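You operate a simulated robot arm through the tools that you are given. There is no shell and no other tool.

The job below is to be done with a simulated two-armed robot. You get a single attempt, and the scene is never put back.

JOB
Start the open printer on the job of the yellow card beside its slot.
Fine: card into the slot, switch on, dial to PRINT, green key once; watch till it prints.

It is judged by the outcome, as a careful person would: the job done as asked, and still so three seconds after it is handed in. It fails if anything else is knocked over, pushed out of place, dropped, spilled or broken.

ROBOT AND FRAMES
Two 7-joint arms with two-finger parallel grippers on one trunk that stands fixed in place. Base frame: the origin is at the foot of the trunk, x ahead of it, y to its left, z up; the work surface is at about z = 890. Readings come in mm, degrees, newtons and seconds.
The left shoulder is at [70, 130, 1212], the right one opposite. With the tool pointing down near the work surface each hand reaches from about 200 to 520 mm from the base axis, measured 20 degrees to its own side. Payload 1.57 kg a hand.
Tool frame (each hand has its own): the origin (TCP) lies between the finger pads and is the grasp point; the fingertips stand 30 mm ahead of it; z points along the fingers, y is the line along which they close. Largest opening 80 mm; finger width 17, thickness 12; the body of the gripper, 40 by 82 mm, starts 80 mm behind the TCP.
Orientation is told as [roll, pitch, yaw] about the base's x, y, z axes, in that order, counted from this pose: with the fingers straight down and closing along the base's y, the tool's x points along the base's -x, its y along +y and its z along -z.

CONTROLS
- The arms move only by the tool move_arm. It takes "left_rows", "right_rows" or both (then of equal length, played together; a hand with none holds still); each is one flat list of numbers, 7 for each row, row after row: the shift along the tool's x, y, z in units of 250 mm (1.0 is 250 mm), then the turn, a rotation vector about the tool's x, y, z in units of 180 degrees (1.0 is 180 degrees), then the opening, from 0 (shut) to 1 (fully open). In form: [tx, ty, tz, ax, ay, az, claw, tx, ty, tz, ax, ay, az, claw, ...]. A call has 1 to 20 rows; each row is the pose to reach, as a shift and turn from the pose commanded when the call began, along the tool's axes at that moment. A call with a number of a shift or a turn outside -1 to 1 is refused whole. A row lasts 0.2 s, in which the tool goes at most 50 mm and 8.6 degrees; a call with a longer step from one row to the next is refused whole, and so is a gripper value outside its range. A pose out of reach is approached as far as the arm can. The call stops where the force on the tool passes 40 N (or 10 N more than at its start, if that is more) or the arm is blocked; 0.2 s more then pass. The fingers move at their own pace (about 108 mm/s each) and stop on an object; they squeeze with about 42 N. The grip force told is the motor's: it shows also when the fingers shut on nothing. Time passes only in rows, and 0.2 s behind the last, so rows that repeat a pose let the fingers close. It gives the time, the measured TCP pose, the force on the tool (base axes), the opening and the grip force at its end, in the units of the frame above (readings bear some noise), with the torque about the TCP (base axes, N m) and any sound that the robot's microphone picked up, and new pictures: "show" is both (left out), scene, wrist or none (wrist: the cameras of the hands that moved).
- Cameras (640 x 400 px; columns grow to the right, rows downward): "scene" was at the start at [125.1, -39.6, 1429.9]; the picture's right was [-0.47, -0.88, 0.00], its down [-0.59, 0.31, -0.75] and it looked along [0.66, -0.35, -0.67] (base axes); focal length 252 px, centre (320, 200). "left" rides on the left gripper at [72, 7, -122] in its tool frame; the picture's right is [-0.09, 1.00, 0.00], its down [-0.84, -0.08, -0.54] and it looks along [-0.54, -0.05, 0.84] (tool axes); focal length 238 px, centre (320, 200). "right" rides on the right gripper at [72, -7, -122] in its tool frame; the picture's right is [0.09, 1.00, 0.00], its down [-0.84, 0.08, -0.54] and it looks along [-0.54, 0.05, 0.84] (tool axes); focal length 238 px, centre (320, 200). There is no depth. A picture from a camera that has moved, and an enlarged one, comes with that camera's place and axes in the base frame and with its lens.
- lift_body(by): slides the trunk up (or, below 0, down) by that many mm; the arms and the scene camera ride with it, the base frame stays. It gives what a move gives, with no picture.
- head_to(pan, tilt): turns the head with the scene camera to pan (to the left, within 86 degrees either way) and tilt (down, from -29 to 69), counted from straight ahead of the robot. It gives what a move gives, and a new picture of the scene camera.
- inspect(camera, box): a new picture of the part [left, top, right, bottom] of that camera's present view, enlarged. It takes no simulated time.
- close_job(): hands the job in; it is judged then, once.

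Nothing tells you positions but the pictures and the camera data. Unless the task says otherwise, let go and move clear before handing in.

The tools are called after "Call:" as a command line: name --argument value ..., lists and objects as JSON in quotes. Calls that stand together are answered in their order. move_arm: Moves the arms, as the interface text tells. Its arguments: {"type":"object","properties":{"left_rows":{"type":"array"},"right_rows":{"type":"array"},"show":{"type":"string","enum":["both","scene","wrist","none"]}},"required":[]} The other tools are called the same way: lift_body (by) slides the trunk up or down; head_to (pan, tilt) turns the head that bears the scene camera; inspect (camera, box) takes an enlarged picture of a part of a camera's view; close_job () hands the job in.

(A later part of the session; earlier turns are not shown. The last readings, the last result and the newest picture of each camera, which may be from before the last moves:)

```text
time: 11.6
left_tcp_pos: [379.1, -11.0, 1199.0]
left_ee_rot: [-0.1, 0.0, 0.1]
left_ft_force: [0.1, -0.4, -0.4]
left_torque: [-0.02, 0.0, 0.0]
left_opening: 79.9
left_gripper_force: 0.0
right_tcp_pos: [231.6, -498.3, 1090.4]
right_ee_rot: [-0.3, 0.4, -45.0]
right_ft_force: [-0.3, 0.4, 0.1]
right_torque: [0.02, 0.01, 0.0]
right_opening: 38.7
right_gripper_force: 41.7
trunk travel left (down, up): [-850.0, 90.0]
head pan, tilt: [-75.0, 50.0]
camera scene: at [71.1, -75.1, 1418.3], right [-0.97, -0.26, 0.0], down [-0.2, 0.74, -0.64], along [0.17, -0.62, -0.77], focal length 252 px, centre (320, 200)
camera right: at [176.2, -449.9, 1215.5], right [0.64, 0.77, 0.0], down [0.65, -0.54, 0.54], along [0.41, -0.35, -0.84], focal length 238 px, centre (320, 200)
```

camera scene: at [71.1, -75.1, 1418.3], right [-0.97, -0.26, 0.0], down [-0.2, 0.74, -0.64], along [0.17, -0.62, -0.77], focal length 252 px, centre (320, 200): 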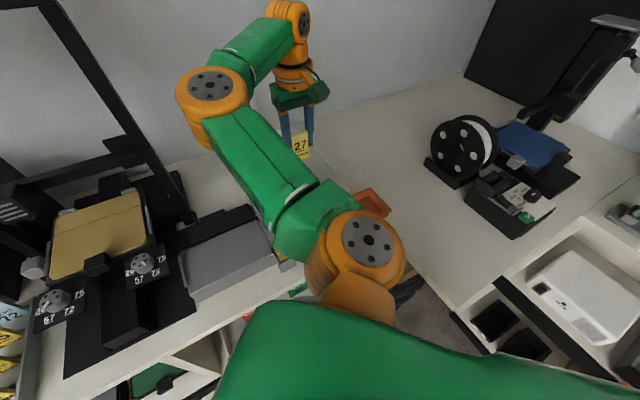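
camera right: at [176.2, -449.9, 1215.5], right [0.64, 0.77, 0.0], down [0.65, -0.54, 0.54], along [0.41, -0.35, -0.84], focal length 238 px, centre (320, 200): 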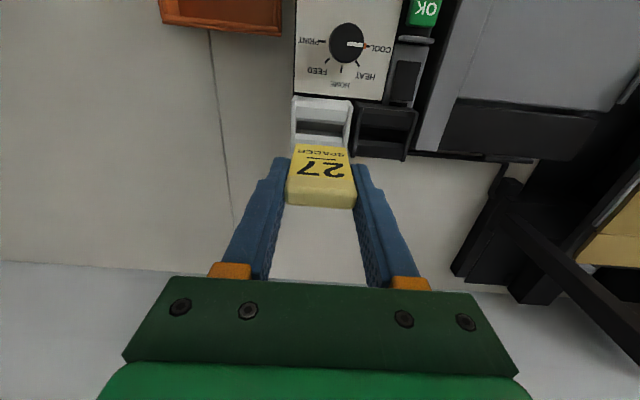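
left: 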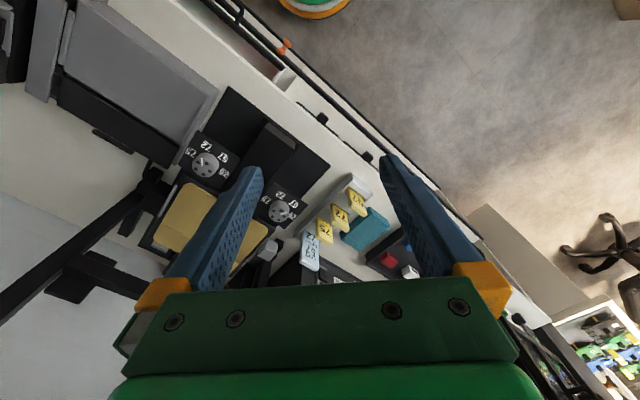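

The card came out cleanly. I'll check its full length and how it hangs, plus the empty holder and the slot.

Call:
inspect --camera "scene" --box '[250, 100, 350, 190]'

Call:
inspect --camera "right" --box '[270, 80, 430, 220]'

```text
4.44 times, centred on (300, 145) of scene
camera zoom: at [71.1, -75.1, 1418.3], right [-0.97, -0.26, 0.0], down [-0.2, 0.74, -0.64], along [0.17, -0.62, -0.77], focal length 1118 px, centre (409, 444)
```

zoom: 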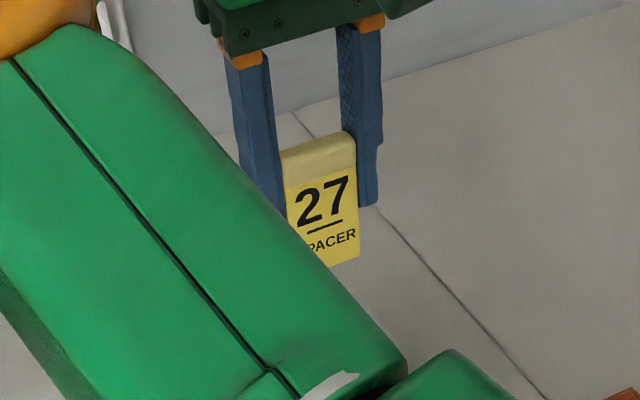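

```text
2.86 times, centred on (350, 150) of right
camera zoom: at [176.2, -449.9, 1215.5], right [0.64, 0.77, 0.0], down [0.65, -0.54, 0.54], along [0.41, -0.35, -0.84], focal length 681 px, centre (234, 343)
```

zoom: 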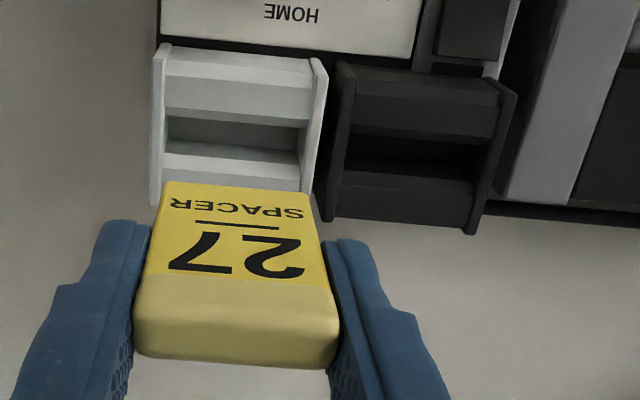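

The card hangs straight and its bottom is well above the plates. I'll move it 62 mm to the left at this height, over the dark slot, levelling the hand as well.

Call:
move_arm --right_rows '[0, 0.05, 0, -0.0008, -0.0011, 0, 0.3, 0, 0.12, 0, -0.0017, -0.0022, 0, 0.3, 0, 0.19, 0, -0.0017, -0.0022, 0, 0.3, 0, 0.248, 0, -0.0017, -0.0022, 0, 0.3, 0, 0.248, 0, -0.0017, -0.0022, 0, 0.3]' --show "both"

```text
time: 12.8
left_tcp_pos: [379.2, -12.0, 1197.1]
left_ee_rot: [0.0, 0.0, 0.0]
left_ft_force: [0.4, -0.2, -0.7]
left_torque: [-0.02, 0.0, 0.03]
left_opening: 80.0
left_gripper_force: 0.1
right_tcp_pos: [273.9, -452.3, 1091.0]
right_ee_rot: [-0.1, -0.2, -45.0]
right_ft_force: [0.5, 0.3, -0.2]
right_torque: [0.01, -0.01, -0.01]
right_opening: 38.9
right_gripper_force: 42.4
trunk travel left (down, up): [-850.0, 90.0]
head pan, tilt: [-75.0, 50.0]
camera scene: at [70.9, -75.0, 1418.3], right [-0.97, -0.26, 0.0], down [-0.2, 0.74, -0.64], along [0.17, -0.62, -0.77], focal length 252 px, centre (320, 200)
camera right: at [218.9, -406.0, 1214.1], right [0.64, 0.77, 0.0], down [0.65, -0.54, 0.54], along [0.42, -0.35, -0.84], focal length 238 px, centre (320, 200)
```

scene: 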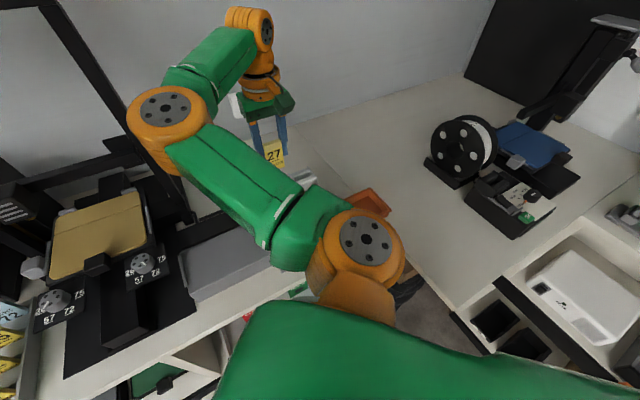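
right: 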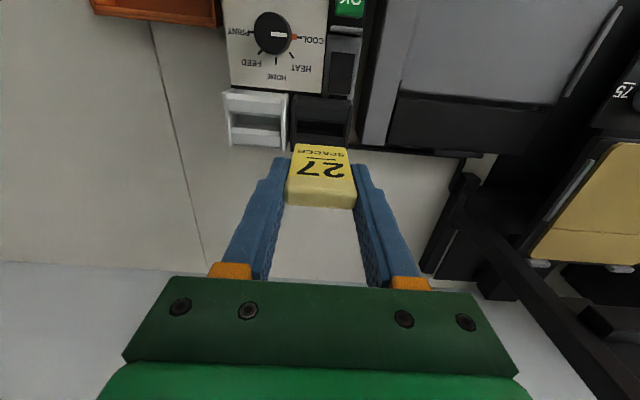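

Call:
inspect --camera "right" --box '[220, 80, 380, 220]'

Call:
inspect --camera "scene" --box '[230, 110, 330, 200]'

```text
2.86 times, centred on (300, 150) of right
camera zoom: at [218.9, -406.0, 1214.1], right [0.64, 0.77, 0.0], down [0.65, -0.54, 0.54], along [0.42, -0.35, -0.84], focal length 681 px, centre (377, 343)
```

zoom: 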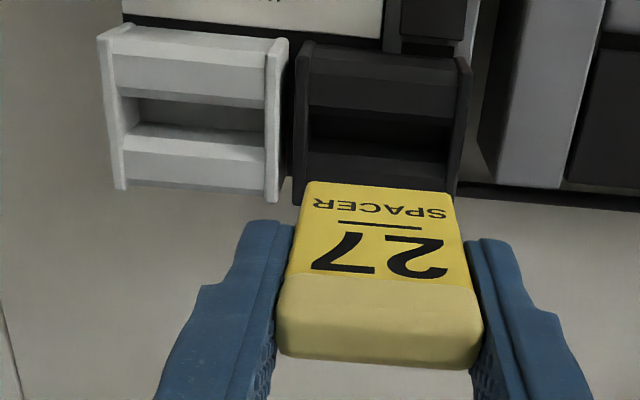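

```text
4.44 times, centred on (280, 155) of scene
camera zoom: at [70.9, -75.0, 1418.3], right [-0.97, -0.26, 0.0], down [-0.2, 0.74, -0.64], along [0.17, -0.62, -0.77], focal length 1118 px, centre (498, 400)
```

zoom: 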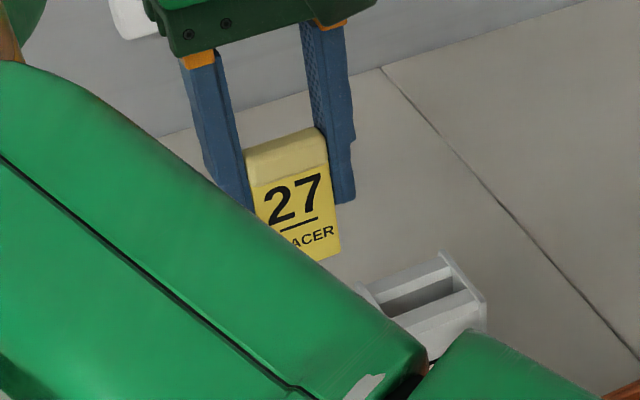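

The slot sits under the card just as the holder did (within about 1 mm). I'll lower the card to just above the slot and check alignment again.

Call:
move_arm --right_rows '[-0.002, 0.001, 0.06, -0.0003, 0.0005, 0, 0.3, -0.004, 0.002, 0.12, -0.0006, 0.0011, 0, 0.3, -0.004, 0.003, 0.18, -0.0006, 0.0011, 0, 0.3, -0.004, 0.003, 0.18, -0.0006, 0.0011, 0, 0.3]' --show "both"

```text
time: 13.8
left_tcp_pos: [378.4, -9.8, 1198.6]
left_ee_rot: [0.0, 0.0, -0.1]
left_ft_force: [0.3, 0.3, 0.3]
left_torque: [0.01, 0.02, -0.01]
left_opening: 79.9
left_gripper_force: 0.1
right_tcp_pos: [276.3, -452.1, 1045.7]
right_ee_rot: [0.0, 0.1, -45.0]
right_ft_force: [0.4, 0.0, -0.7]
right_torque: [-0.02, -0.02, 0.01]
right_opening: 38.8
right_gripper_force: 41.8
trunk travel left (down, up): [-850.0, 90.0]
head pan, tilt: [-75.0, 50.0]
camera scene: at [71.0, -74.8, 1418.3], right [-0.97, -0.26, 0.0], down [-0.2, 0.74, -0.64], along [0.17, -0.62, -0.77], focal length 252 px, centre (320, 200)
camera right: at [220.9, -406.4, 1169.6], right [0.64, 0.77, 0.0], down [0.65, -0.54, 0.54], along [0.42, -0.34, -0.84], focal length 238 px, centre (320, 200)
```

scene: 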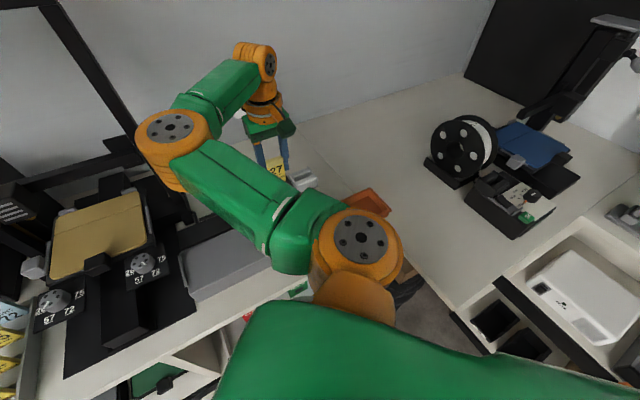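
right: 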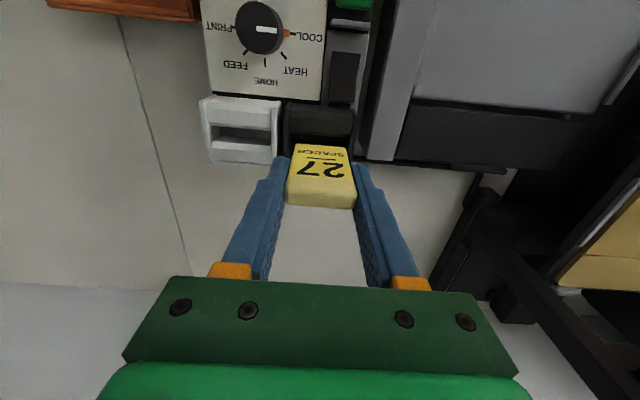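

Call:
inspect --camera "right" --box '[260, 90, 380, 210]'

Call:
inspect --camera "scene" --box '[240, 130, 330, 200]'

```text
3.33 times, centred on (320, 150) of right
camera zoom: at [220.9, -406.4, 1169.6], right [0.64, 0.77, 0.0], down [0.65, -0.54, 0.54], along [0.42, -0.34, -0.84], focal length 794 px, centre (320, 367)
```

zoom: 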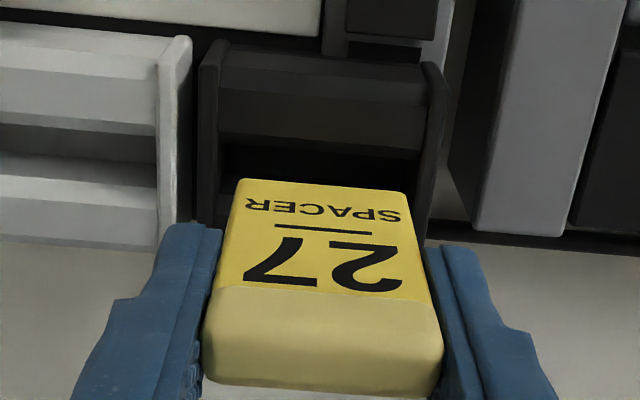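

```text
5.71 times, centred on (285, 165) of scene
camera zoom: at [71.0, -74.8, 1418.3], right [-0.97, -0.26, 0.0], down [-0.2, 0.74, -0.64], along [0.17, -0.62, -0.77], focal length 1438 px, centre (520, 400)
```

zoom: 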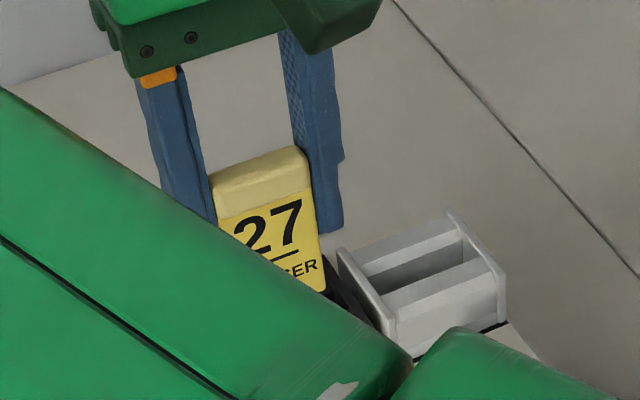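

The card is centred over the slot mouth. I'll lower it slowly to the same height it had in the holder.

Call:
move_arm --right_rows '[0, 0, 0.025, 0, 0, 0, 0.3, 0, 0, 0.05, 0, 0, 0, 0.3, 0, 0, 0.075, 0, 0, 0, 0.3, 0, 0, 0.1, 0, 0, 0, 0.3, 0, 0, 0.12, 0, 0, 0, 0.3, 0, 0, 0.12, 0, 0, 0, 0.3]' --show "both"

```text
time: 15.2
left_tcp_pos: [378.1, -10.7, 1197.1]
left_ee_rot: [0.1, -0.1, 0.0]
left_ft_force: [0.6, -0.6, 0.5]
left_torque: [0.02, 0.02, -0.02]
left_opening: 80.0
left_gripper_force: 0.1
right_tcp_pos: [277.4, -453.4, 1016.7]
right_ee_rot: [0.2, 0.1, -45.0]
right_ft_force: [0.6, -1.3, 2.2]
right_torque: [-0.02, 0.0, 0.0]
right_opening: 39.0
right_gripper_force: 42.1
trunk travel left (down, up): [-850.0, 90.0]
head pan, tilt: [-75.0, 50.0]
camera scene: at [70.8, -74.4, 1418.3], right [-0.97, -0.26, 0.0], down [-0.2, 0.74, -0.64], along [0.17, -0.62, -0.77], focal length 252 px, centre (320, 200)
camera right: at [220.8, -406.3, 1140.1], right [0.64, 0.77, 0.0], down [0.65, -0.54, 0.54], along [0.42, -0.34, -0.84], focal length 238 px, centre (320, 200)
```

scene: 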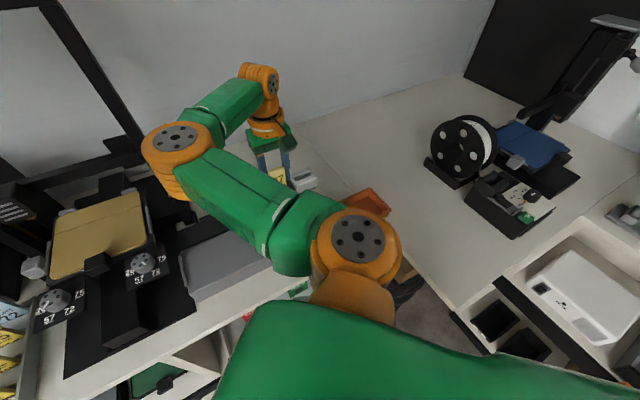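
right: 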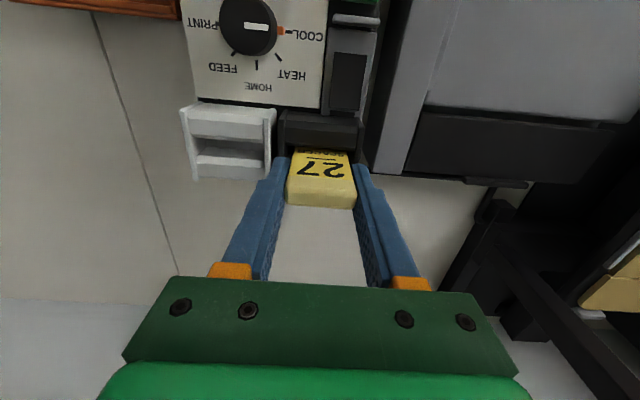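

The card slid into the slot with almost no force. I'll check the picture and then press gently a few more millimetres to find whether it is seated.

Call:
inspect --camera "right" --box '[260, 90, 380, 210]'

Call:
move_arm --right_rows '[0, 0, 0.006, 0, 0, 0, 0.3, 0, 0, 0.012, 0, 0, 0, 0.3, 0, 0, 0.012, 0, 0, 0, 0.3]' --show "wrist"

```text
3.33 times, centred on (320, 150) of right
camera zoom: at [220.8, -406.3, 1140.1], right [0.64, 0.77, 0.0], down [0.65, -0.54, 0.54], along [0.42, -0.34, -0.84], focal length 794 px, centre (320, 367)
```

zoom: 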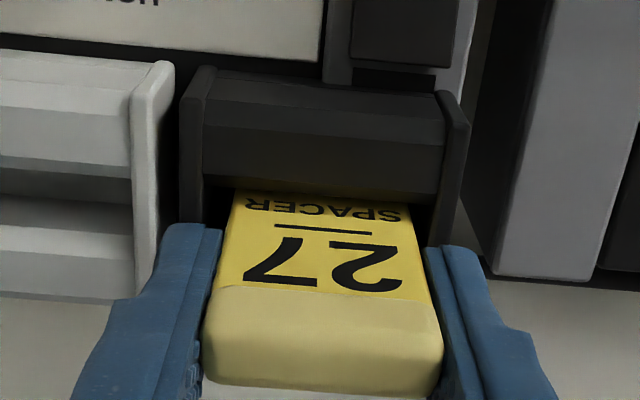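

```text
time: 16.0
left_tcp_pos: [376.5, -7.4, 1199.4]
left_ee_rot: [-0.2, 0.0, 0.0]
left_ft_force: [-0.2, 0.5, 0.4]
left_torque: [-0.01, -0.01, 0.0]
left_opening: 79.7
left_gripper_force: 0.2
right_tcp_pos: [274.6, -450.0, 1015.1]
right_ee_rot: [0.0, -0.2, -45.1]
right_ft_force: [4.1, -7.1, 29.0]
right_torque: [-0.32, -0.21, 0.0]
right_opening: 39.0
right_gripper_force: 42.1
trunk travel left (down, up): [-850.0, 90.0]
head pan, tilt: [-75.0, 50.0]
camera right: at [218.9, -403.4, 1139.0], right [0.64, 0.77, 0.0], down [0.65, -0.54, 0.54], along [0.42, -0.35, -0.84], focal length 238 px, centre (320, 200)
```

right: 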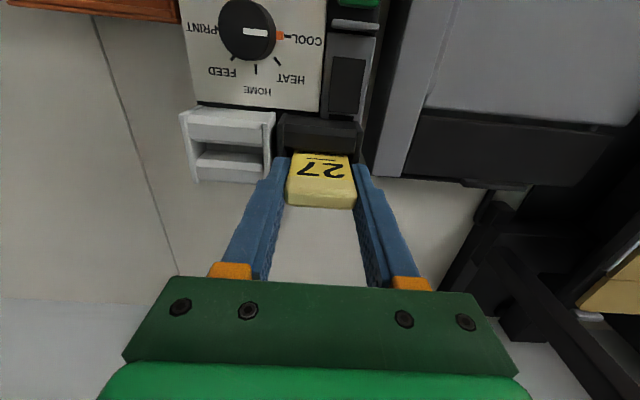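

The card is seated: it stopped at the same height as in its holder with firm support. I'll relax the push, open the fingers a little, and rise clear.

Call:
move_arm --right_rows '[0, 0, -0.012, 0, 0, 0, 0.3, 0, 0, -0.012, 0, 0, 0, 0.5, 0, 0, -0.012, 0, 0, 0, 0.7, 0, 0, -0.012, 0, 0, 0, 0.7]' --show "wrist"

```text
time: 17.0
left_tcp_pos: [379.3, -10.5, 1198.5]
left_ee_rot: [-0.1, 0.0, 0.0]
left_ft_force: [-0.4, 0.4, 0.0]
left_torque: [0.02, 0.0, -0.03]
left_opening: 80.0
left_gripper_force: 0.0
right_tcp_pos: [276.1, -453.4, 1015.8]
right_ee_rot: [0.2, 0.2, -44.9]
right_ft_force: [0.2, -0.3, -0.1]
right_torque: [0.01, -0.01, 0.02]
right_opening: 56.0
right_gripper_force: 0.1
trunk travel left (down, up): [-850.0, 90.0]
head pan, tilt: [-75.0, 50.0]
camera right: at [220.6, -406.7, 1139.6], right [0.64, 0.77, 0.0], down [0.65, -0.54, 0.54], along [0.42, -0.34, -0.84], focal length 238 px, centre (320, 200)
```

right: 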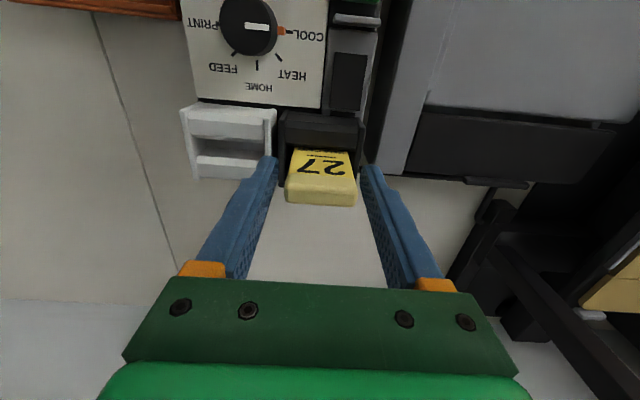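

The card stays upright in the slot after release. I'll rise straight up and clear of it.

Call:
move_arm --right_rows '[0, 0, -0.08, 0, 0, 0, 0.7, 0, 0, -0.2, 0, 0, 0, 0.7, 0, 0, -0.32, 0, 0, 0, 0.7, 0, 0, -0.32, 0, 0, 0, 0.7]' --show "both"

```text
time: 18.0
left_tcp_pos: [378.5, -10.6, 1197.8]
left_ee_rot: [-0.1, 0.1, 0.0]
left_ft_force: [-0.4, -0.6, 0.5]
left_torque: [-0.05, 0.01, 0.0]
left_opening: 79.9
left_gripper_force: 0.0
right_tcp_pos: [276.1, -453.4, 1096.5]
right_ee_rot: [0.1, 0.1, -45.0]
right_ft_force: [-0.7, -0.2, -0.6]
right_torque: [0.01, 0.0, -0.03]
right_opening: 55.9
right_gripper_force: 0.1
trunk travel left (down, up): [-850.0, 90.0]
head pan, tilt: [-75.0, 50.0]
camera scene: at [71.1, -74.9, 1418.3], right [-0.97, -0.26, 0.0], down [-0.2, 0.74, -0.64], along [0.17, -0.62, -0.77], focal length 252 px, centre (320, 200)
camera right: at [220.9, -407.2, 1220.7], right [0.64, 0.77, 0.0], down [0.65, -0.54, 0.54], along [0.42, -0.34, -0.84], focal length 238 px, centre (320, 200)
```

scene: 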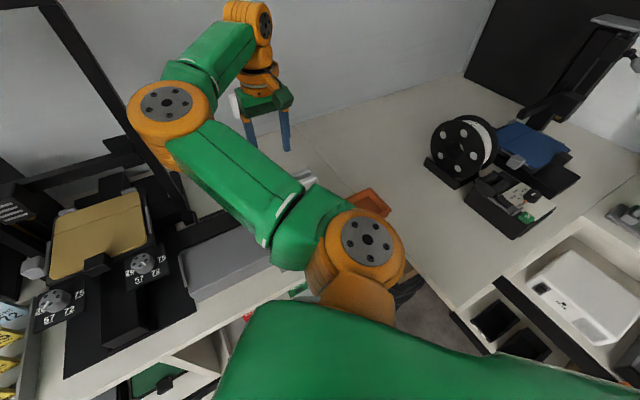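
right: 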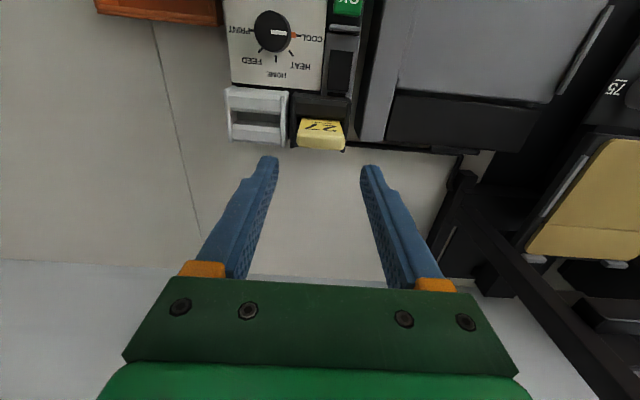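

The card stands in the slot. Next is the switch: I'll close the fingers and hover above the rear half of the dark rocker (f≈470, r≈110).

Call:
move_arm --right_rows '[0.09, 0.03, 0, 0, 0, 0, 0.4, 0.184, 0.06, 0, 0, 0, 0, 0, 0.184, 0.06, 0.11, 0, 0, 0, 0, 0.184, 0.06, 0.21, 0, 0, 0, 0, 0.184, 0.06, 0.21, 0, 0, 0, 0]' --show "both"

```text
time: 19.2
left_tcp_pos: [377.6, -9.9, 1198.2]
left_ee_rot: [0.0, 0.0, 0.0]
left_ft_force: [0.2, 0.5, -0.6]
left_torque: [0.0, 0.0, 0.02]
left_opening: 80.2
left_gripper_force: 0.0
right_tcp_pos: [254.1, -410.7, 1043.3]
right_ee_rot: [0.1, 0.1, -45.1]
right_ft_force: [0.1, 0.8, -0.5]
right_torque: [0.0, 0.02, -0.01]
right_opening: 0.0
right_gripper_force: 20.6
trunk travel left (down, up): [-850.0, 90.0]
head pan, tilt: [-75.0, 50.0]
camera scene: at [70.6, -74.1, 1418.3], right [-0.97, -0.26, 0.0], down [-0.2, 0.74, -0.64], along [0.17, -0.62, -0.77], focal length 252 px, centre (320, 200)
camera right: at [198.0, -362.9, 1167.6], right [0.64, 0.77, 0.0], down [0.65, -0.54, 0.54], along [0.42, -0.34, -0.84], focal length 238 px, centre (320, 200)
```

scene: 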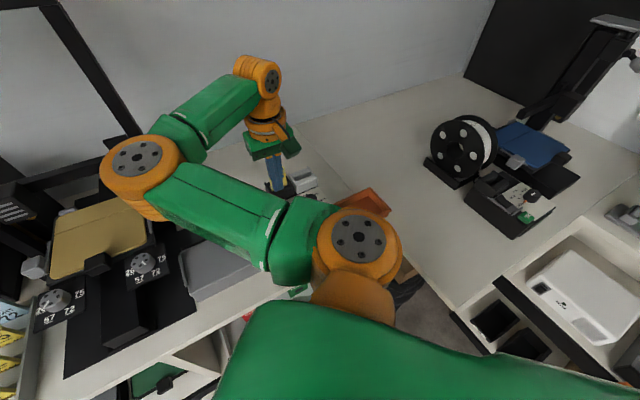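
right: 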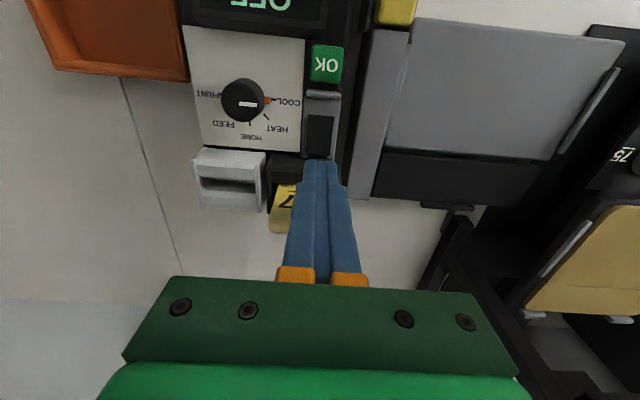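

Call:
inspect --camera "right" --box '[270, 70, 370, 190]'

Call:
inspect --camera "scene" --box '[230, 140, 330, 220]'

```text
3.33 times, centred on (320, 130) of right
camera zoom: at [198.0, -362.9, 1167.6], right [0.64, 0.77, 0.0], down [0.65, -0.54, 0.54], along [0.42, -0.34, -0.84], focal length 794 px, centre (320, 433)
```

zoom: 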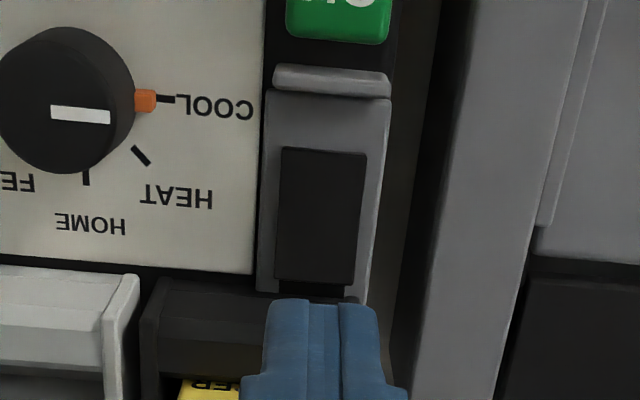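

```text
5.00 times, centred on (280, 180) of scene
camera zoom: at [70.6, -74.1, 1418.3], right [-0.97, -0.26, 0.0], down [-0.2, 0.74, -0.64], along [0.17, -0.62, -0.77], focal length 1258 px, centre (520, 300)
```

zoom: 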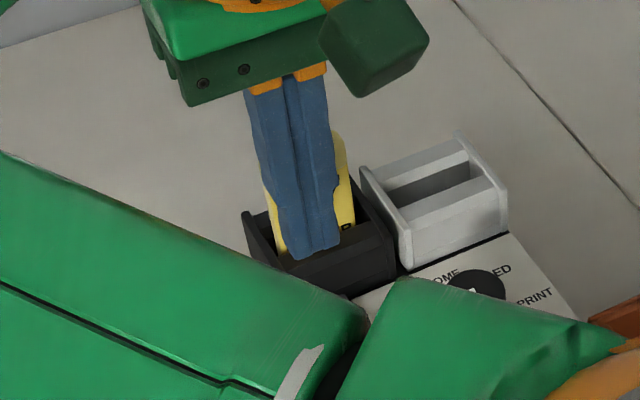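

The landing point projects onto the rear half of the rocker, clear of the slot block. I'll come down and press slowly.

Call:
move_arm --right_rows '[0, 0, 0.06, 0, 0, 0, 0, 0, 0, 0.12, 0, 0, 0, 0, 0, 0, 0.17, 0, 0, 0, 0, 0, 0, 0.185, 0, 0, 0, 0, 0, 0, 0.195, 0, 0, 0, 0, 0, 0, 0.205, 0, 0, 0, 0, 0, 0, 0.213, 0, 0, 0, 0, 0, 0, 0.22, 0, 0, 0, 0, 0, 0, 0.226, 0, 0, 0, 0]' --show "wrist"

```text
time: 21.2
left_tcp_pos: [376.6, -7.7, 1198.2]
left_ee_rot: [-0.2, -0.1, 0.1]
left_ft_force: [0.3, 0.3, 0.1]
left_torque: [-0.01, 0.05, -0.02]
left_opening: 80.2
left_gripper_force: 0.0
right_tcp_pos: [253.9, -410.2, 989.0]
right_ee_rot: [-0.1, -0.6, -45.0]
right_ft_force: [1.4, -2.3, 19.0]
right_torque: [0.04, 0.02, 0.03]
right_opening: 0.1
right_gripper_force: 21.3
trunk travel left (down, up): [-850.0, 90.0]
head pan, tilt: [-75.0, 50.0]
heard: click, click
stopped in row 9 (right hand): the force on the tool passed its limit at 43 N (the readings are from after the stop); the commanded pose is now the measured one
camera right: at [197.7, -361.5, 1113.5], right [0.64, 0.77, 0.0], down [0.64, -0.53, 0.55], along [0.42, -0.35, -0.83], focal length 238 px, centre (320, 200)
```

right: 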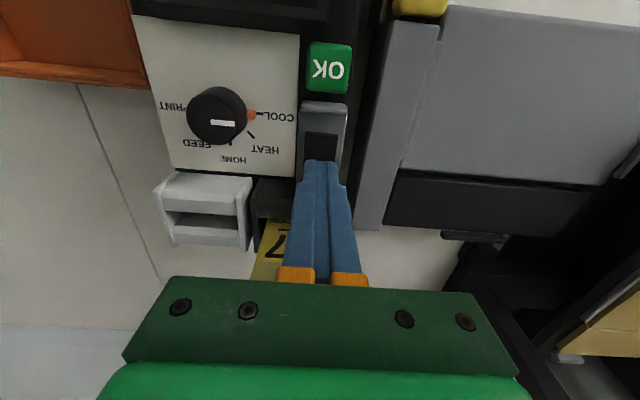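

Two clicks were heard. I'll lift off and look at the display and the rocker.

Call:
move_arm --right_rows '[0, 0, -0.06, 0, 0, 0, 0, 0, 0, -0.16, 0, 0, 0, 0, 0.08, 0, -0.28, 0, 0, 0, 0, 0.16, 0, -0.36, 0, 0, 0, 0, 0.16, 0, -0.36, 0, 0, 0, 0]' --show "wrist"

```text
time: 22.4
left_tcp_pos: [378.4, -10.8, 1197.3]
left_ee_rot: [0.0, 0.1, 0.0]
left_ft_force: [0.4, 0.2, 0.8]
left_torque: [-0.01, 0.0, 0.03]
left_opening: 80.2
left_gripper_force: 0.0
right_tcp_pos: [227.7, -383.5, 1077.8]
right_ee_rot: [0.1, -0.3, -45.0]
right_ft_force: [-0.4, -0.1, 0.1]
right_torque: [0.0, 0.02, 0.0]
right_opening: 0.2
right_gripper_force: 21.2
trunk travel left (down, up): [-850.0, 90.0]
head pan, tilt: [-75.0, 50.0]
camera right: at [171.0, -335.9, 1200.9], right [0.64, 0.77, 0.0], down [0.64, -0.53, 0.55], along [0.42, -0.35, -0.84], focal length 238 px, centre (320, 200)
```

right: 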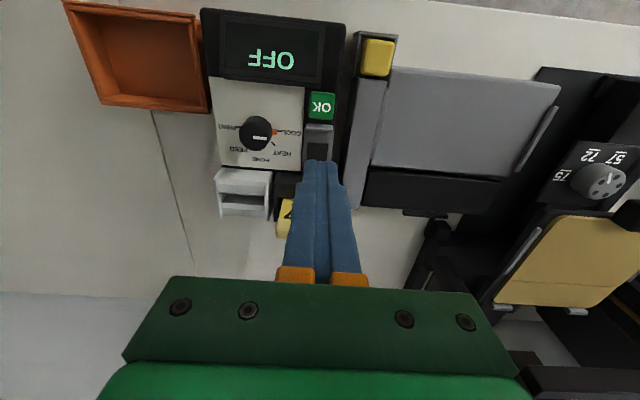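

The display still reads OFF. Let me look at the rocker closely to see whether it changed.

Call:
inspect --camera "right" --box '[280, 85, 360, 185]'

Call:
inspect --camera "right" --box '[190, 0, 360, 110]'

```text
4.00 times, centred on (320, 135) of right
camera zoom: at [171.0, -335.9, 1200.9], right [0.64, 0.77, 0.0], down [0.64, -0.53, 0.55], along [0.42, -0.35, -0.84], focal length 953 px, centre (320, 460)
```

zoom: 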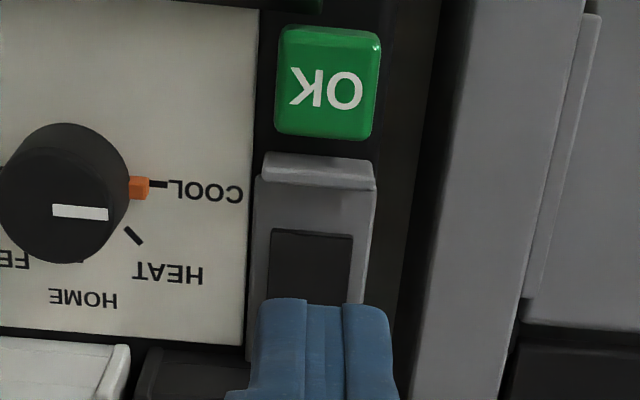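

```text
3.64 times, centred on (275, 55) of right
camera zoom: at [171.0, -335.9, 1200.9], right [0.64, 0.77, 0.0], down [0.64, -0.53, 0.55], along [0.42, -0.35, -0.84], focal length 867 px, centre (484, 727)
```

zoom: 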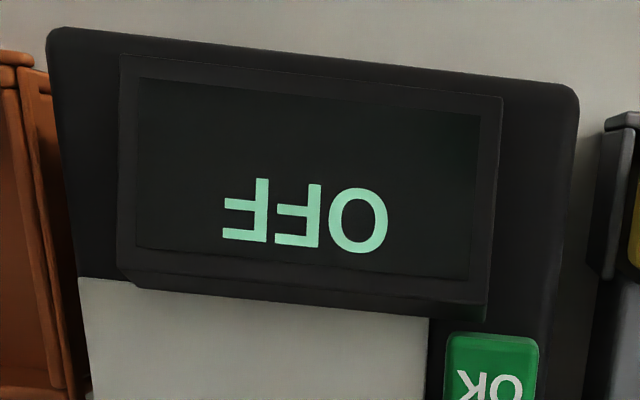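

The rocker is partly hidden by my fingers. I'll go back to my earlier viewing pose with open fingers to compare its shape with before.

Call:
move_arm --right_rows '[-0.05, -0.008, -0.005, 0.0003, 0.0008, 0, 0.5, -0.099, -0.016, -0.01, 0.0006, 0.0017, 0, 1, -0.099, -0.016, -0.01, 0.0006, 0.0017, 0, 1]' --show "wrist"

Call:
inspect --camera "right" --box '[205, 45, 355, 155]'

Call:
inspect --camera "right" --box '[290, 80, 360, 170]'

```text
time: 23.2
left_tcp_pos: [378.5, -11.2, 1197.6]
left_ee_rot: [0.0, 0.0, 0.0]
left_ft_force: [-0.2, -0.8, -0.8]
left_torque: [-0.01, 0.04, 0.01]
left_opening: 79.7
left_gripper_force: 0.0
right_tcp_pos: [241.9, -403.2, 1080.2]
right_ee_rot: [-0.2, 0.1, -45.0]
right_ft_force: [-0.7, 1.3, -0.5]
right_torque: [-0.03, 0.01, -0.03]
right_opening: 80.0
right_gripper_force: 0.0
trunk travel left (down, up): [-850.0, 90.0]
head pan, tilt: [-75.0, 50.0]
camera right: at [186.3, -355.9, 1204.3], right [0.64, 0.77, 0.0], down [0.65, -0.54, 0.54], along [0.42, -0.35, -0.84], focal length 238 px, centre (320, 200)
```

right: 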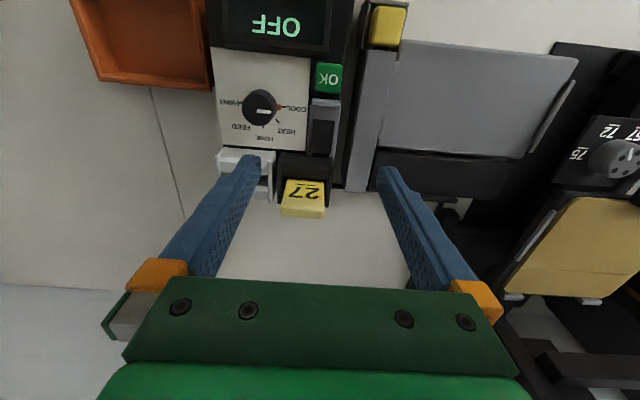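

```text
3.64 times, centred on (280, 100) of right
camera zoom: at [186.3, -355.9, 1204.3], right [0.64, 0.77, 0.0], down [0.65, -0.54, 0.54], along [0.42, -0.35, -0.84], focal length 867 px, centre (466, 564)
```

zoom: 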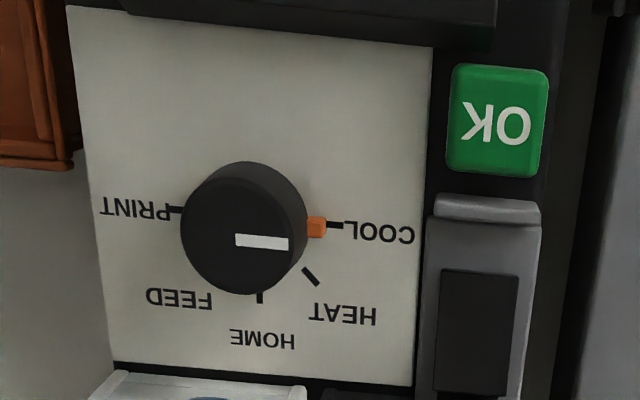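

```text
4.44 times, centred on (325, 125) of right
camera zoom: at [186.3, -355.9, 1204.3], right [0.64, 0.77, 0.0], down [0.65, -0.54, 0.54], along [0.42, -0.35, -0.84], focal length 1059 px, centre (298, 533)
```

zoom: 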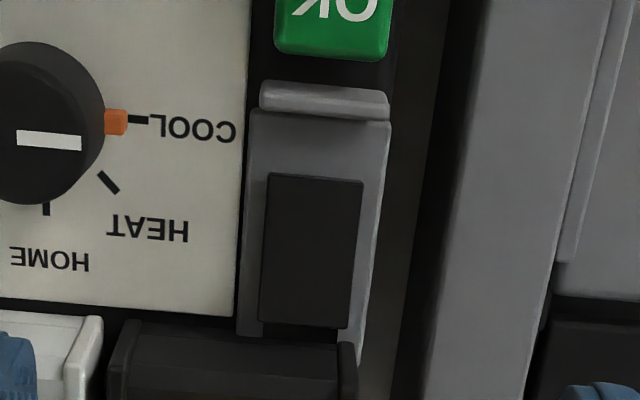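

The rocker looks unchanged, and my stereo now suggests the grey plate itself is tilted with its front ridge raised (front z≈969, rear z≈958). I'll get a side view by turning the hand 90° and looking from the left of the box, which also tests the wrist range I'll need for the dial.

Call:
move_arm --right_rows '[0, 0.037, 0, 0, 0, 0.045, 1, 0, 0.074, 0, 0, 0, 0.091, 1, 0, 0.111, 0, 0, 0, 0.136, 1, 0, 0.148, 0, 0, 0, 0.182, 1, 0, 0.185, 0.02, 0, 0, 0.227, 1, 0, 0.222, 0.04, 0, 0, 0.273, 1, 0, 0.26, 0.06, 0, 0, 0.318, 1, 0, 0.297, 0.08, 0, 0, 0.364, 1, 0, 0.334, 0.1, 0, 0, 0.409, 1, 0, 0.371, 0.12, 0, 0, 0.455, 1, 0, 0.408, 0.14, 0, 0, 0.5, 1, 0, 0.408, 0.14, 0, 0, 0.5, 1]' --show "both"

```text
time: 25.8
left_tcp_pos: [379.3, -9.7, 1197.6]
left_ee_rot: [0.1, 0.0, 0.0]
left_ft_force: [-0.3, -0.1, -0.7]
left_torque: [-0.04, -0.03, 0.01]
left_opening: 80.1
left_gripper_force: 0.1
right_tcp_pos: [158.2, -320.1, 1070.0]
right_ee_rot: [-0.1, -0.1, -135.0]
right_ft_force: [0.6, 0.7, 0.6]
right_torque: [-0.02, -0.04, 0.01]
right_opening: 80.2
right_gripper_force: 0.0
right hand out of reach, approached as far as the arm can: row 6, 7, 8, 9, 10, 11, 12
trunk travel left (down, up): [-850.0, 90.0]
head pan, tilt: [-75.0, 50.0]
camera scene: at [71.4, -74.8, 1418.3], right [-0.97, -0.26, 0.0], down [-0.2, 0.74, -0.64], along [0.17, -0.62, -0.77], focal length 252 px, centre (320, 200)
camera right: at [204.7, -263.3, 1192.9], right [0.77, -0.64, 0.0], down [-0.54, -0.65, 0.54], along [-0.35, -0.42, -0.84], focal length 238 px, centre (320, 200)
```

scene: 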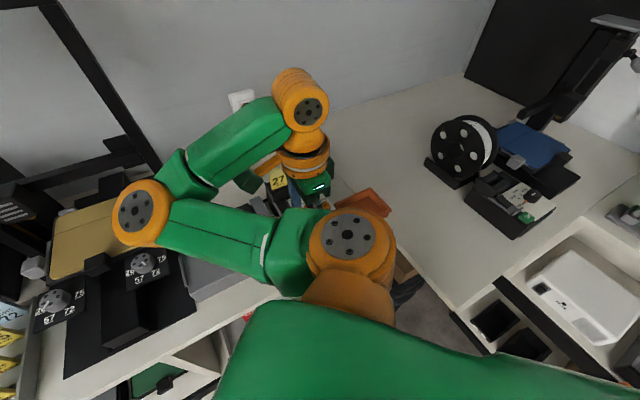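
right: 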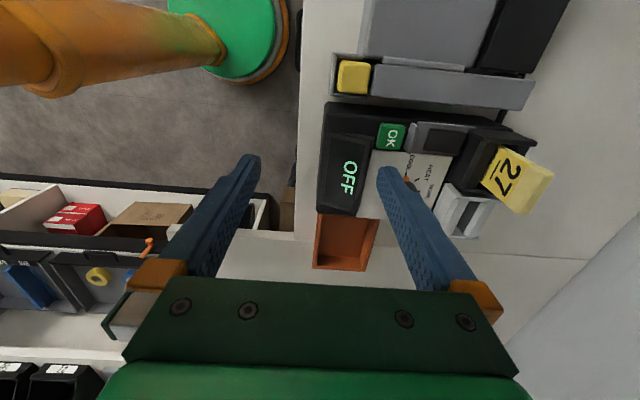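

The wrist reaches yaw -135°, and this view looks at the box from its left side. Zooming in on the switch.

Call:
inspect --camera "right" --box '[370, 100, 530, 200]'

Call:
inspect --camera "right" --box '[390, 105, 480, 170]'

```text
4.00 times, centred on (450, 150) of right
camera zoom: at [204.7, -263.3, 1192.9], right [0.77, -0.64, 0.0], down [-0.54, -0.65, 0.54], along [-0.35, -0.42, -0.84], focal length 953 px, centre (-200, 400)
```

zoom: 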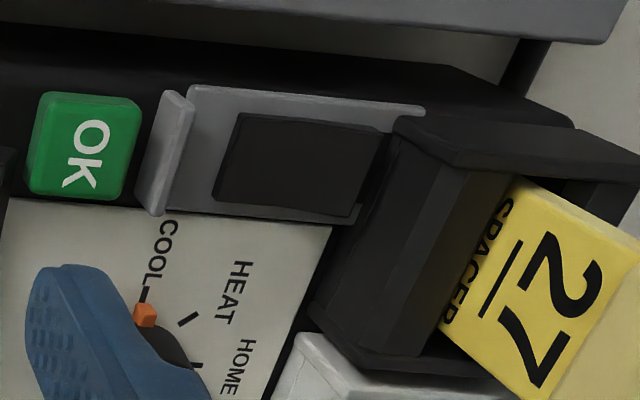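

```text
6.15 times, centred on (435, 138) of right
camera zoom: at [204.7, -263.3, 1192.9], right [0.77, -0.64, 0.0], down [-0.54, -0.65, 0.54], along [-0.35, -0.42, -0.84], focal length 1467 px, centre (-388, 585)
```

zoom: 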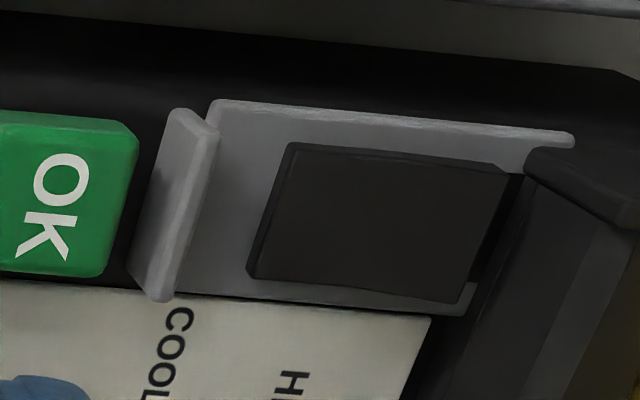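

From the side I can see the grey plate is flat and flush, with a fixed ridge in front, and the dark rocker's rear end is raised about 6 mm. My closed fingers (24 mm) are wider than the rocker (21 mm), so they bottomed out on the frame; I'll turn back and press with a single fingertip instead.

Call:
move_arm --right_rows '[0.017, 0.048, -0.02, 0, 0, -0.045, 1, 0.034, 0.096, -0.02, 0, 0, -0.091, 1, 0.051, 0.144, -0.02, 0, 0, -0.136, 1, 0.068, 0.192, -0.02, 0, 0, -0.182, 1, 0.085, 0.24, -0.02, 0, 0, -0.227, 1, 0.103, 0.288, -0.02, 0, 0, -0.273, 1, 0.12, 0.336, -0.02, 0, 0, -0.318, 1, 0.137, 0.384, -0.02, 0, 0, -0.364, 1, 0.154, 0.431, -0.02, 0, 0, -0.409, 1, 0.171, 0.479, -0.02, 0, 0, -0.455, 1, 0.188, 0.527, -0.02, 0, 0, -0.5, 1, 0.188, 0.527, -0.02, 0, 0, -0.5, 1]' --show "wrist"

```text
time: 28.4
left_tcp_pos: [379.2, -11.1, 1197.2]
left_ee_rot: [0.0, 0.0, 0.1]
left_ft_force: [-0.4, -0.1, 0.6]
left_torque: [-0.01, -0.03, 0.0]
left_opening: 80.2
left_gripper_force: 0.0
right_tcp_pos: [285.3, -379.0, 1072.5]
right_ee_rot: [-0.1, -0.1, -44.9]
right_ft_force: [0.3, 1.0, 0.8]
right_torque: [-0.02, 0.01, 0.03]
right_opening: 79.9
right_gripper_force: 0.0
trunk travel left (down, up): [-850.0, 90.0]
head pan, tilt: [-75.0, 50.0]
camera right: at [229.5, -332.6, 1197.2], right [0.64, 0.77, 0.0], down [0.65, -0.53, 0.54], along [0.42, -0.35, -0.84], focal length 238 px, centre (320, 200)
```

right: 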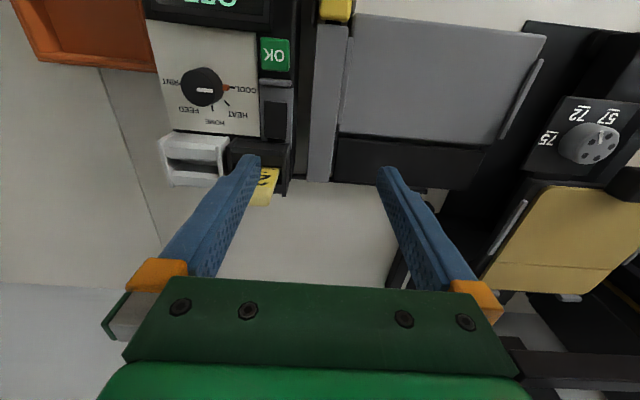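

I'm now tilting the hand 12° so only the right fingertip leads, and lowering it partway above the rocker's rear half.

Call:
move_arm --right_rows '[0, 0, 0.02, -0.033, 0, 0, 1, 0, 0, 0.06, -0.0667, 0, 0, 1, 0, 0, 0.13, -0.0667, 0, 0, 1, 0, 0, 0.2, -0.0667, 0, 0, 1, 0, 0, 0.2, -0.0667, 0, 0, 1]' --show "both"

Call:
inspect --camera "right" --box '[190, 80, 330, 200]'

Call:
inspect --camera "scene" --box '[220, 140, 340, 230]'

```text
time: 29.6
left_tcp_pos: [378.0, -10.5, 1197.2]
left_ee_rot: [0.0, 0.0, 0.0]
left_ft_force: [0.1, 0.4, -0.3]
left_torque: [0.01, 0.02, -0.02]
left_opening: 79.9
left_gripper_force: 0.1
right_tcp_pos: [284.5, -382.3, 1022.7]
right_ee_rot: [11.9, 0.0, -45.0]
right_ft_force: [-0.3, -0.2, 0.5]
right_torque: [0.01, 0.02, -0.02]
right_opening: 80.0
right_gripper_force: 0.1
trunk travel left (down, up): [-850.0, 90.0]
head pan, tilt: [-75.0, 50.0]
camera scene: at [70.8, -75.1, 1418.3], right [-0.97, -0.26, 0.0], down [-0.2, 0.74, -0.64], along [0.17, -0.62, -0.77], focal length 252 px, centre (320, 200)
camera right: at [210.8, -351.1, 1142.4], right [0.62, 0.75, 0.21], down [0.57, -0.62, 0.55], along [0.54, -0.22, -0.81], focal length 238 px, centre (320, 200)
```

scene: 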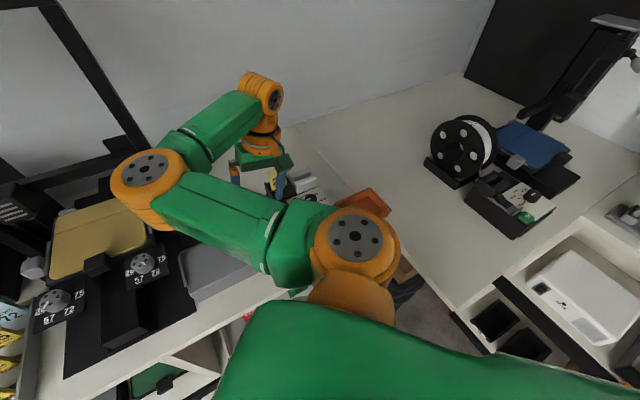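
right: 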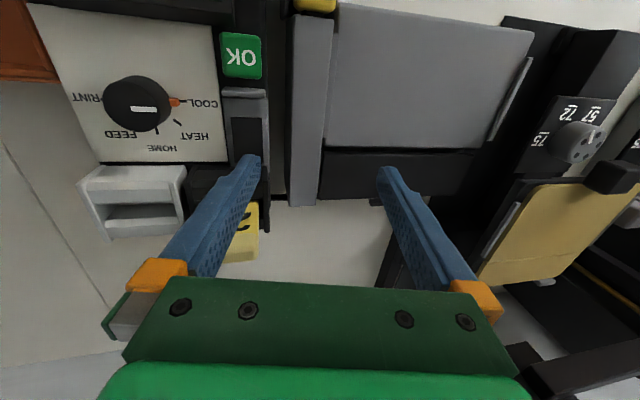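

```text
3.33 times, centred on (260, 140) of right
camera zoom: at [210.8, -351.1, 1142.4], right [0.62, 0.75, 0.21], down [0.57, -0.62, 0.55], along [0.54, -0.22, -0.81], focal length 794 px, centre (520, 400)
```

zoom: 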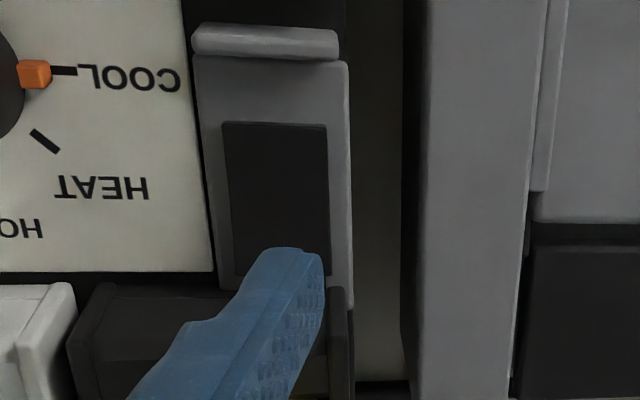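

```text
4.44 times, centred on (280, 185) of scene
camera zoom: at [70.8, -75.1, 1418.3], right [-0.97, -0.26, 0.0], down [-0.2, 0.74, -0.64], along [0.17, -0.62, -0.77], focal length 1118 px, centre (498, 267)
```

zoom: 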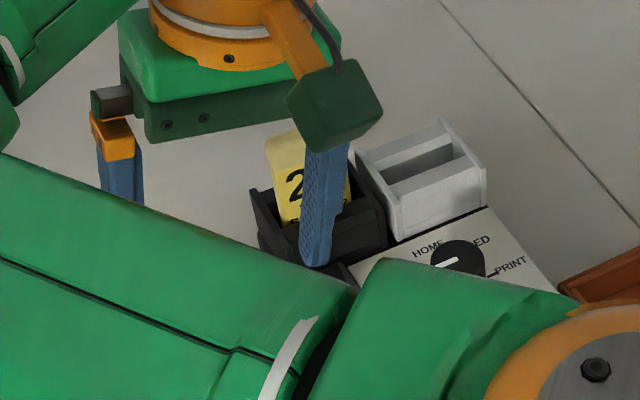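

The single right fingertip is over the rocker's rear half and clear of the slot block. I'll come down in small steps and listen for a click.

Call:
move_arm --right_rows '[0.004, -0.0067, 0.0313, 0, 0, 0, 1, 0.004, -0.0133, 0.0626, 0, 0, 0, 1, 0.004, -0.0166, 0.0782, 0, 0, 0, 1, 0.004, -0.0183, 0.086, 0, 0, 0, 1, 0.004, -0.02, 0.0939, 0, 0, 0, 1]' --show "wrist"

```text
time: 30.8
left_tcp_pos: [377.6, -11.1, 1198.5]
left_ee_rot: [0.0, 0.0, 0.0]
left_ft_force: [-1.3, 0.7, 0.0]
left_torque: [-0.02, 0.03, 0.01]
left_opening: 80.2
left_gripper_force: 0.1
right_tcp_pos: [283.5, -378.1, 999.9]
right_ee_rot: [11.9, -0.2, -44.9]
right_ft_force: [2.7, -3.1, 10.6]
right_torque: [-0.5, 0.34, 0.21]
right_opening: 79.4
right_gripper_force: 0.0
trunk travel left (down, up): [-850.0, 90.0]
head pan, tilt: [-75.0, 50.0]
heard: click
camera right: at [210.2, -349.4, 1119.8], right [0.62, 0.76, 0.2], down [0.57, -0.62, 0.55], along [0.54, -0.23, -0.81], focal length 238 px, centre (320, 200)
```

right: 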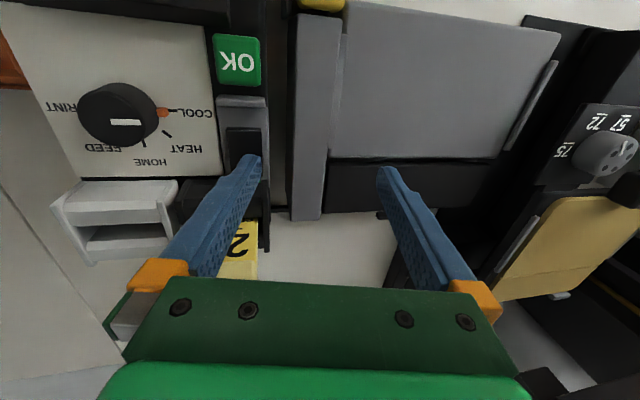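

One click was heard at light force. I'll lift straight off and look at the display.

Call:
move_arm --right_rows '[0, 0.0083, -0.0391, 0, 0, 0, 1, 0, 0.025, -0.1174, 0, 0, 0, 1, 0.06, 0.05, -0.2347, 0, 0, 0, 1, 0.12, 0.05, -0.2347, 0.033, 0, 0, 1, 0.18, 0.05, -0.2347, 0.0667, 0, 0, 1, 0.18, 0.05, -0.2347, 0.0667, 0, 0, 1]' --show "wrist"

```text
time: 32.2
left_tcp_pos: [378.7, -10.5, 1198.2]
left_ee_rot: [0.0, 0.0, 0.0]
left_ft_force: [-1.1, -0.2, 0.0]
left_torque: [-0.01, 0.0, -0.02]
left_opening: 80.1
left_gripper_force: 0.0
right_tcp_pos: [252.2, -346.7, 1058.2]
right_ee_rot: [-0.2, 0.0, -45.0]
right_ft_force: [0.4, 0.0, 0.0]
right_torque: [-0.02, 0.01, 0.0]
right_opening: 79.9
right_gripper_force: 0.1
trunk travel left (down, up): [-850.0, 90.0]
head pan, tilt: [-75.0, 50.0]
heard: click
camera right: at [196.4, -300.2, 1182.2], right [0.64, 0.77, 0.0], down [0.65, -0.54, 0.54], along [0.42, -0.35, -0.84], focal length 238 px, centre (320, 200)
```

right: 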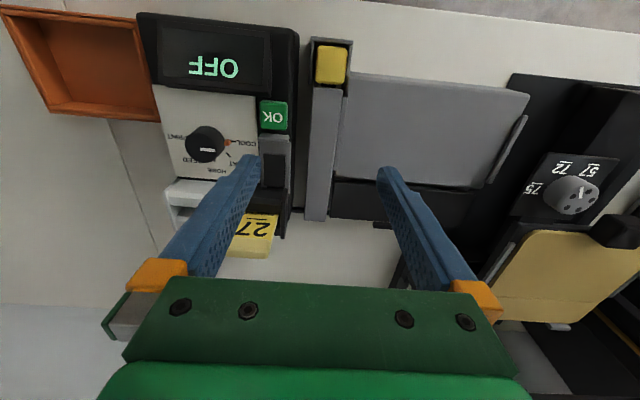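

It clicked again on release and still reads OFF, so the rocker sprang back. Let me look at its shape again, unobstructed.

Call:
inspect --camera "right" --box '[225, 85, 325, 195]'

Call:
inspect --camera "scene" --box '[220, 150, 340, 230]'

```text
3.64 times, centred on (275, 140) of right
camera zoom: at [196.4, -300.2, 1182.2], right [0.64, 0.77, 0.0], down [0.65, -0.54, 0.54], along [0.42, -0.35, -0.84], focal length 867 px, centre (484, 418)
```

zoom: 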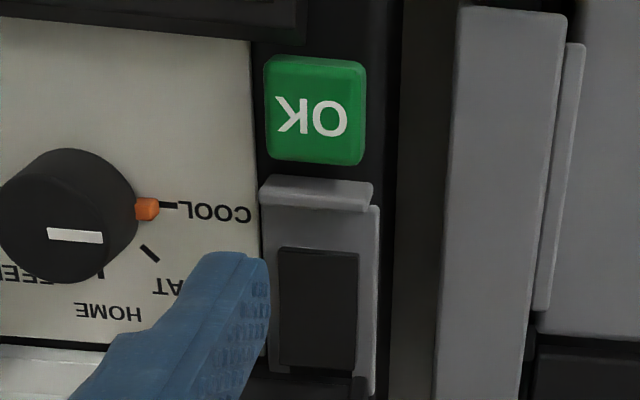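

```text
5.00 times, centred on (280, 190) of scene
camera zoom: at [70.7, -75.2, 1418.3], right [-0.97, -0.26, 0.0], down [-0.2, 0.74, -0.64], along [0.17, -0.62, -0.77], focal length 1258 px, centre (520, 250)
```

zoom: 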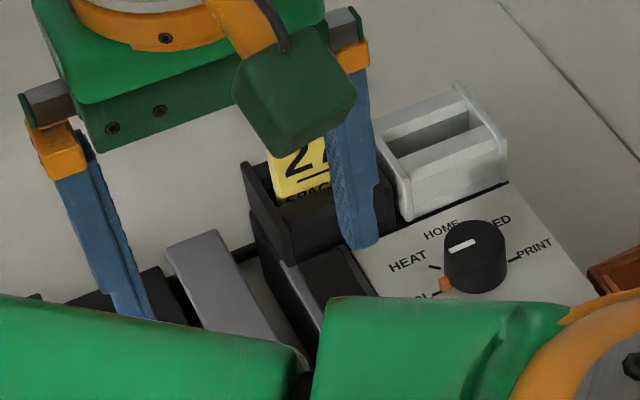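

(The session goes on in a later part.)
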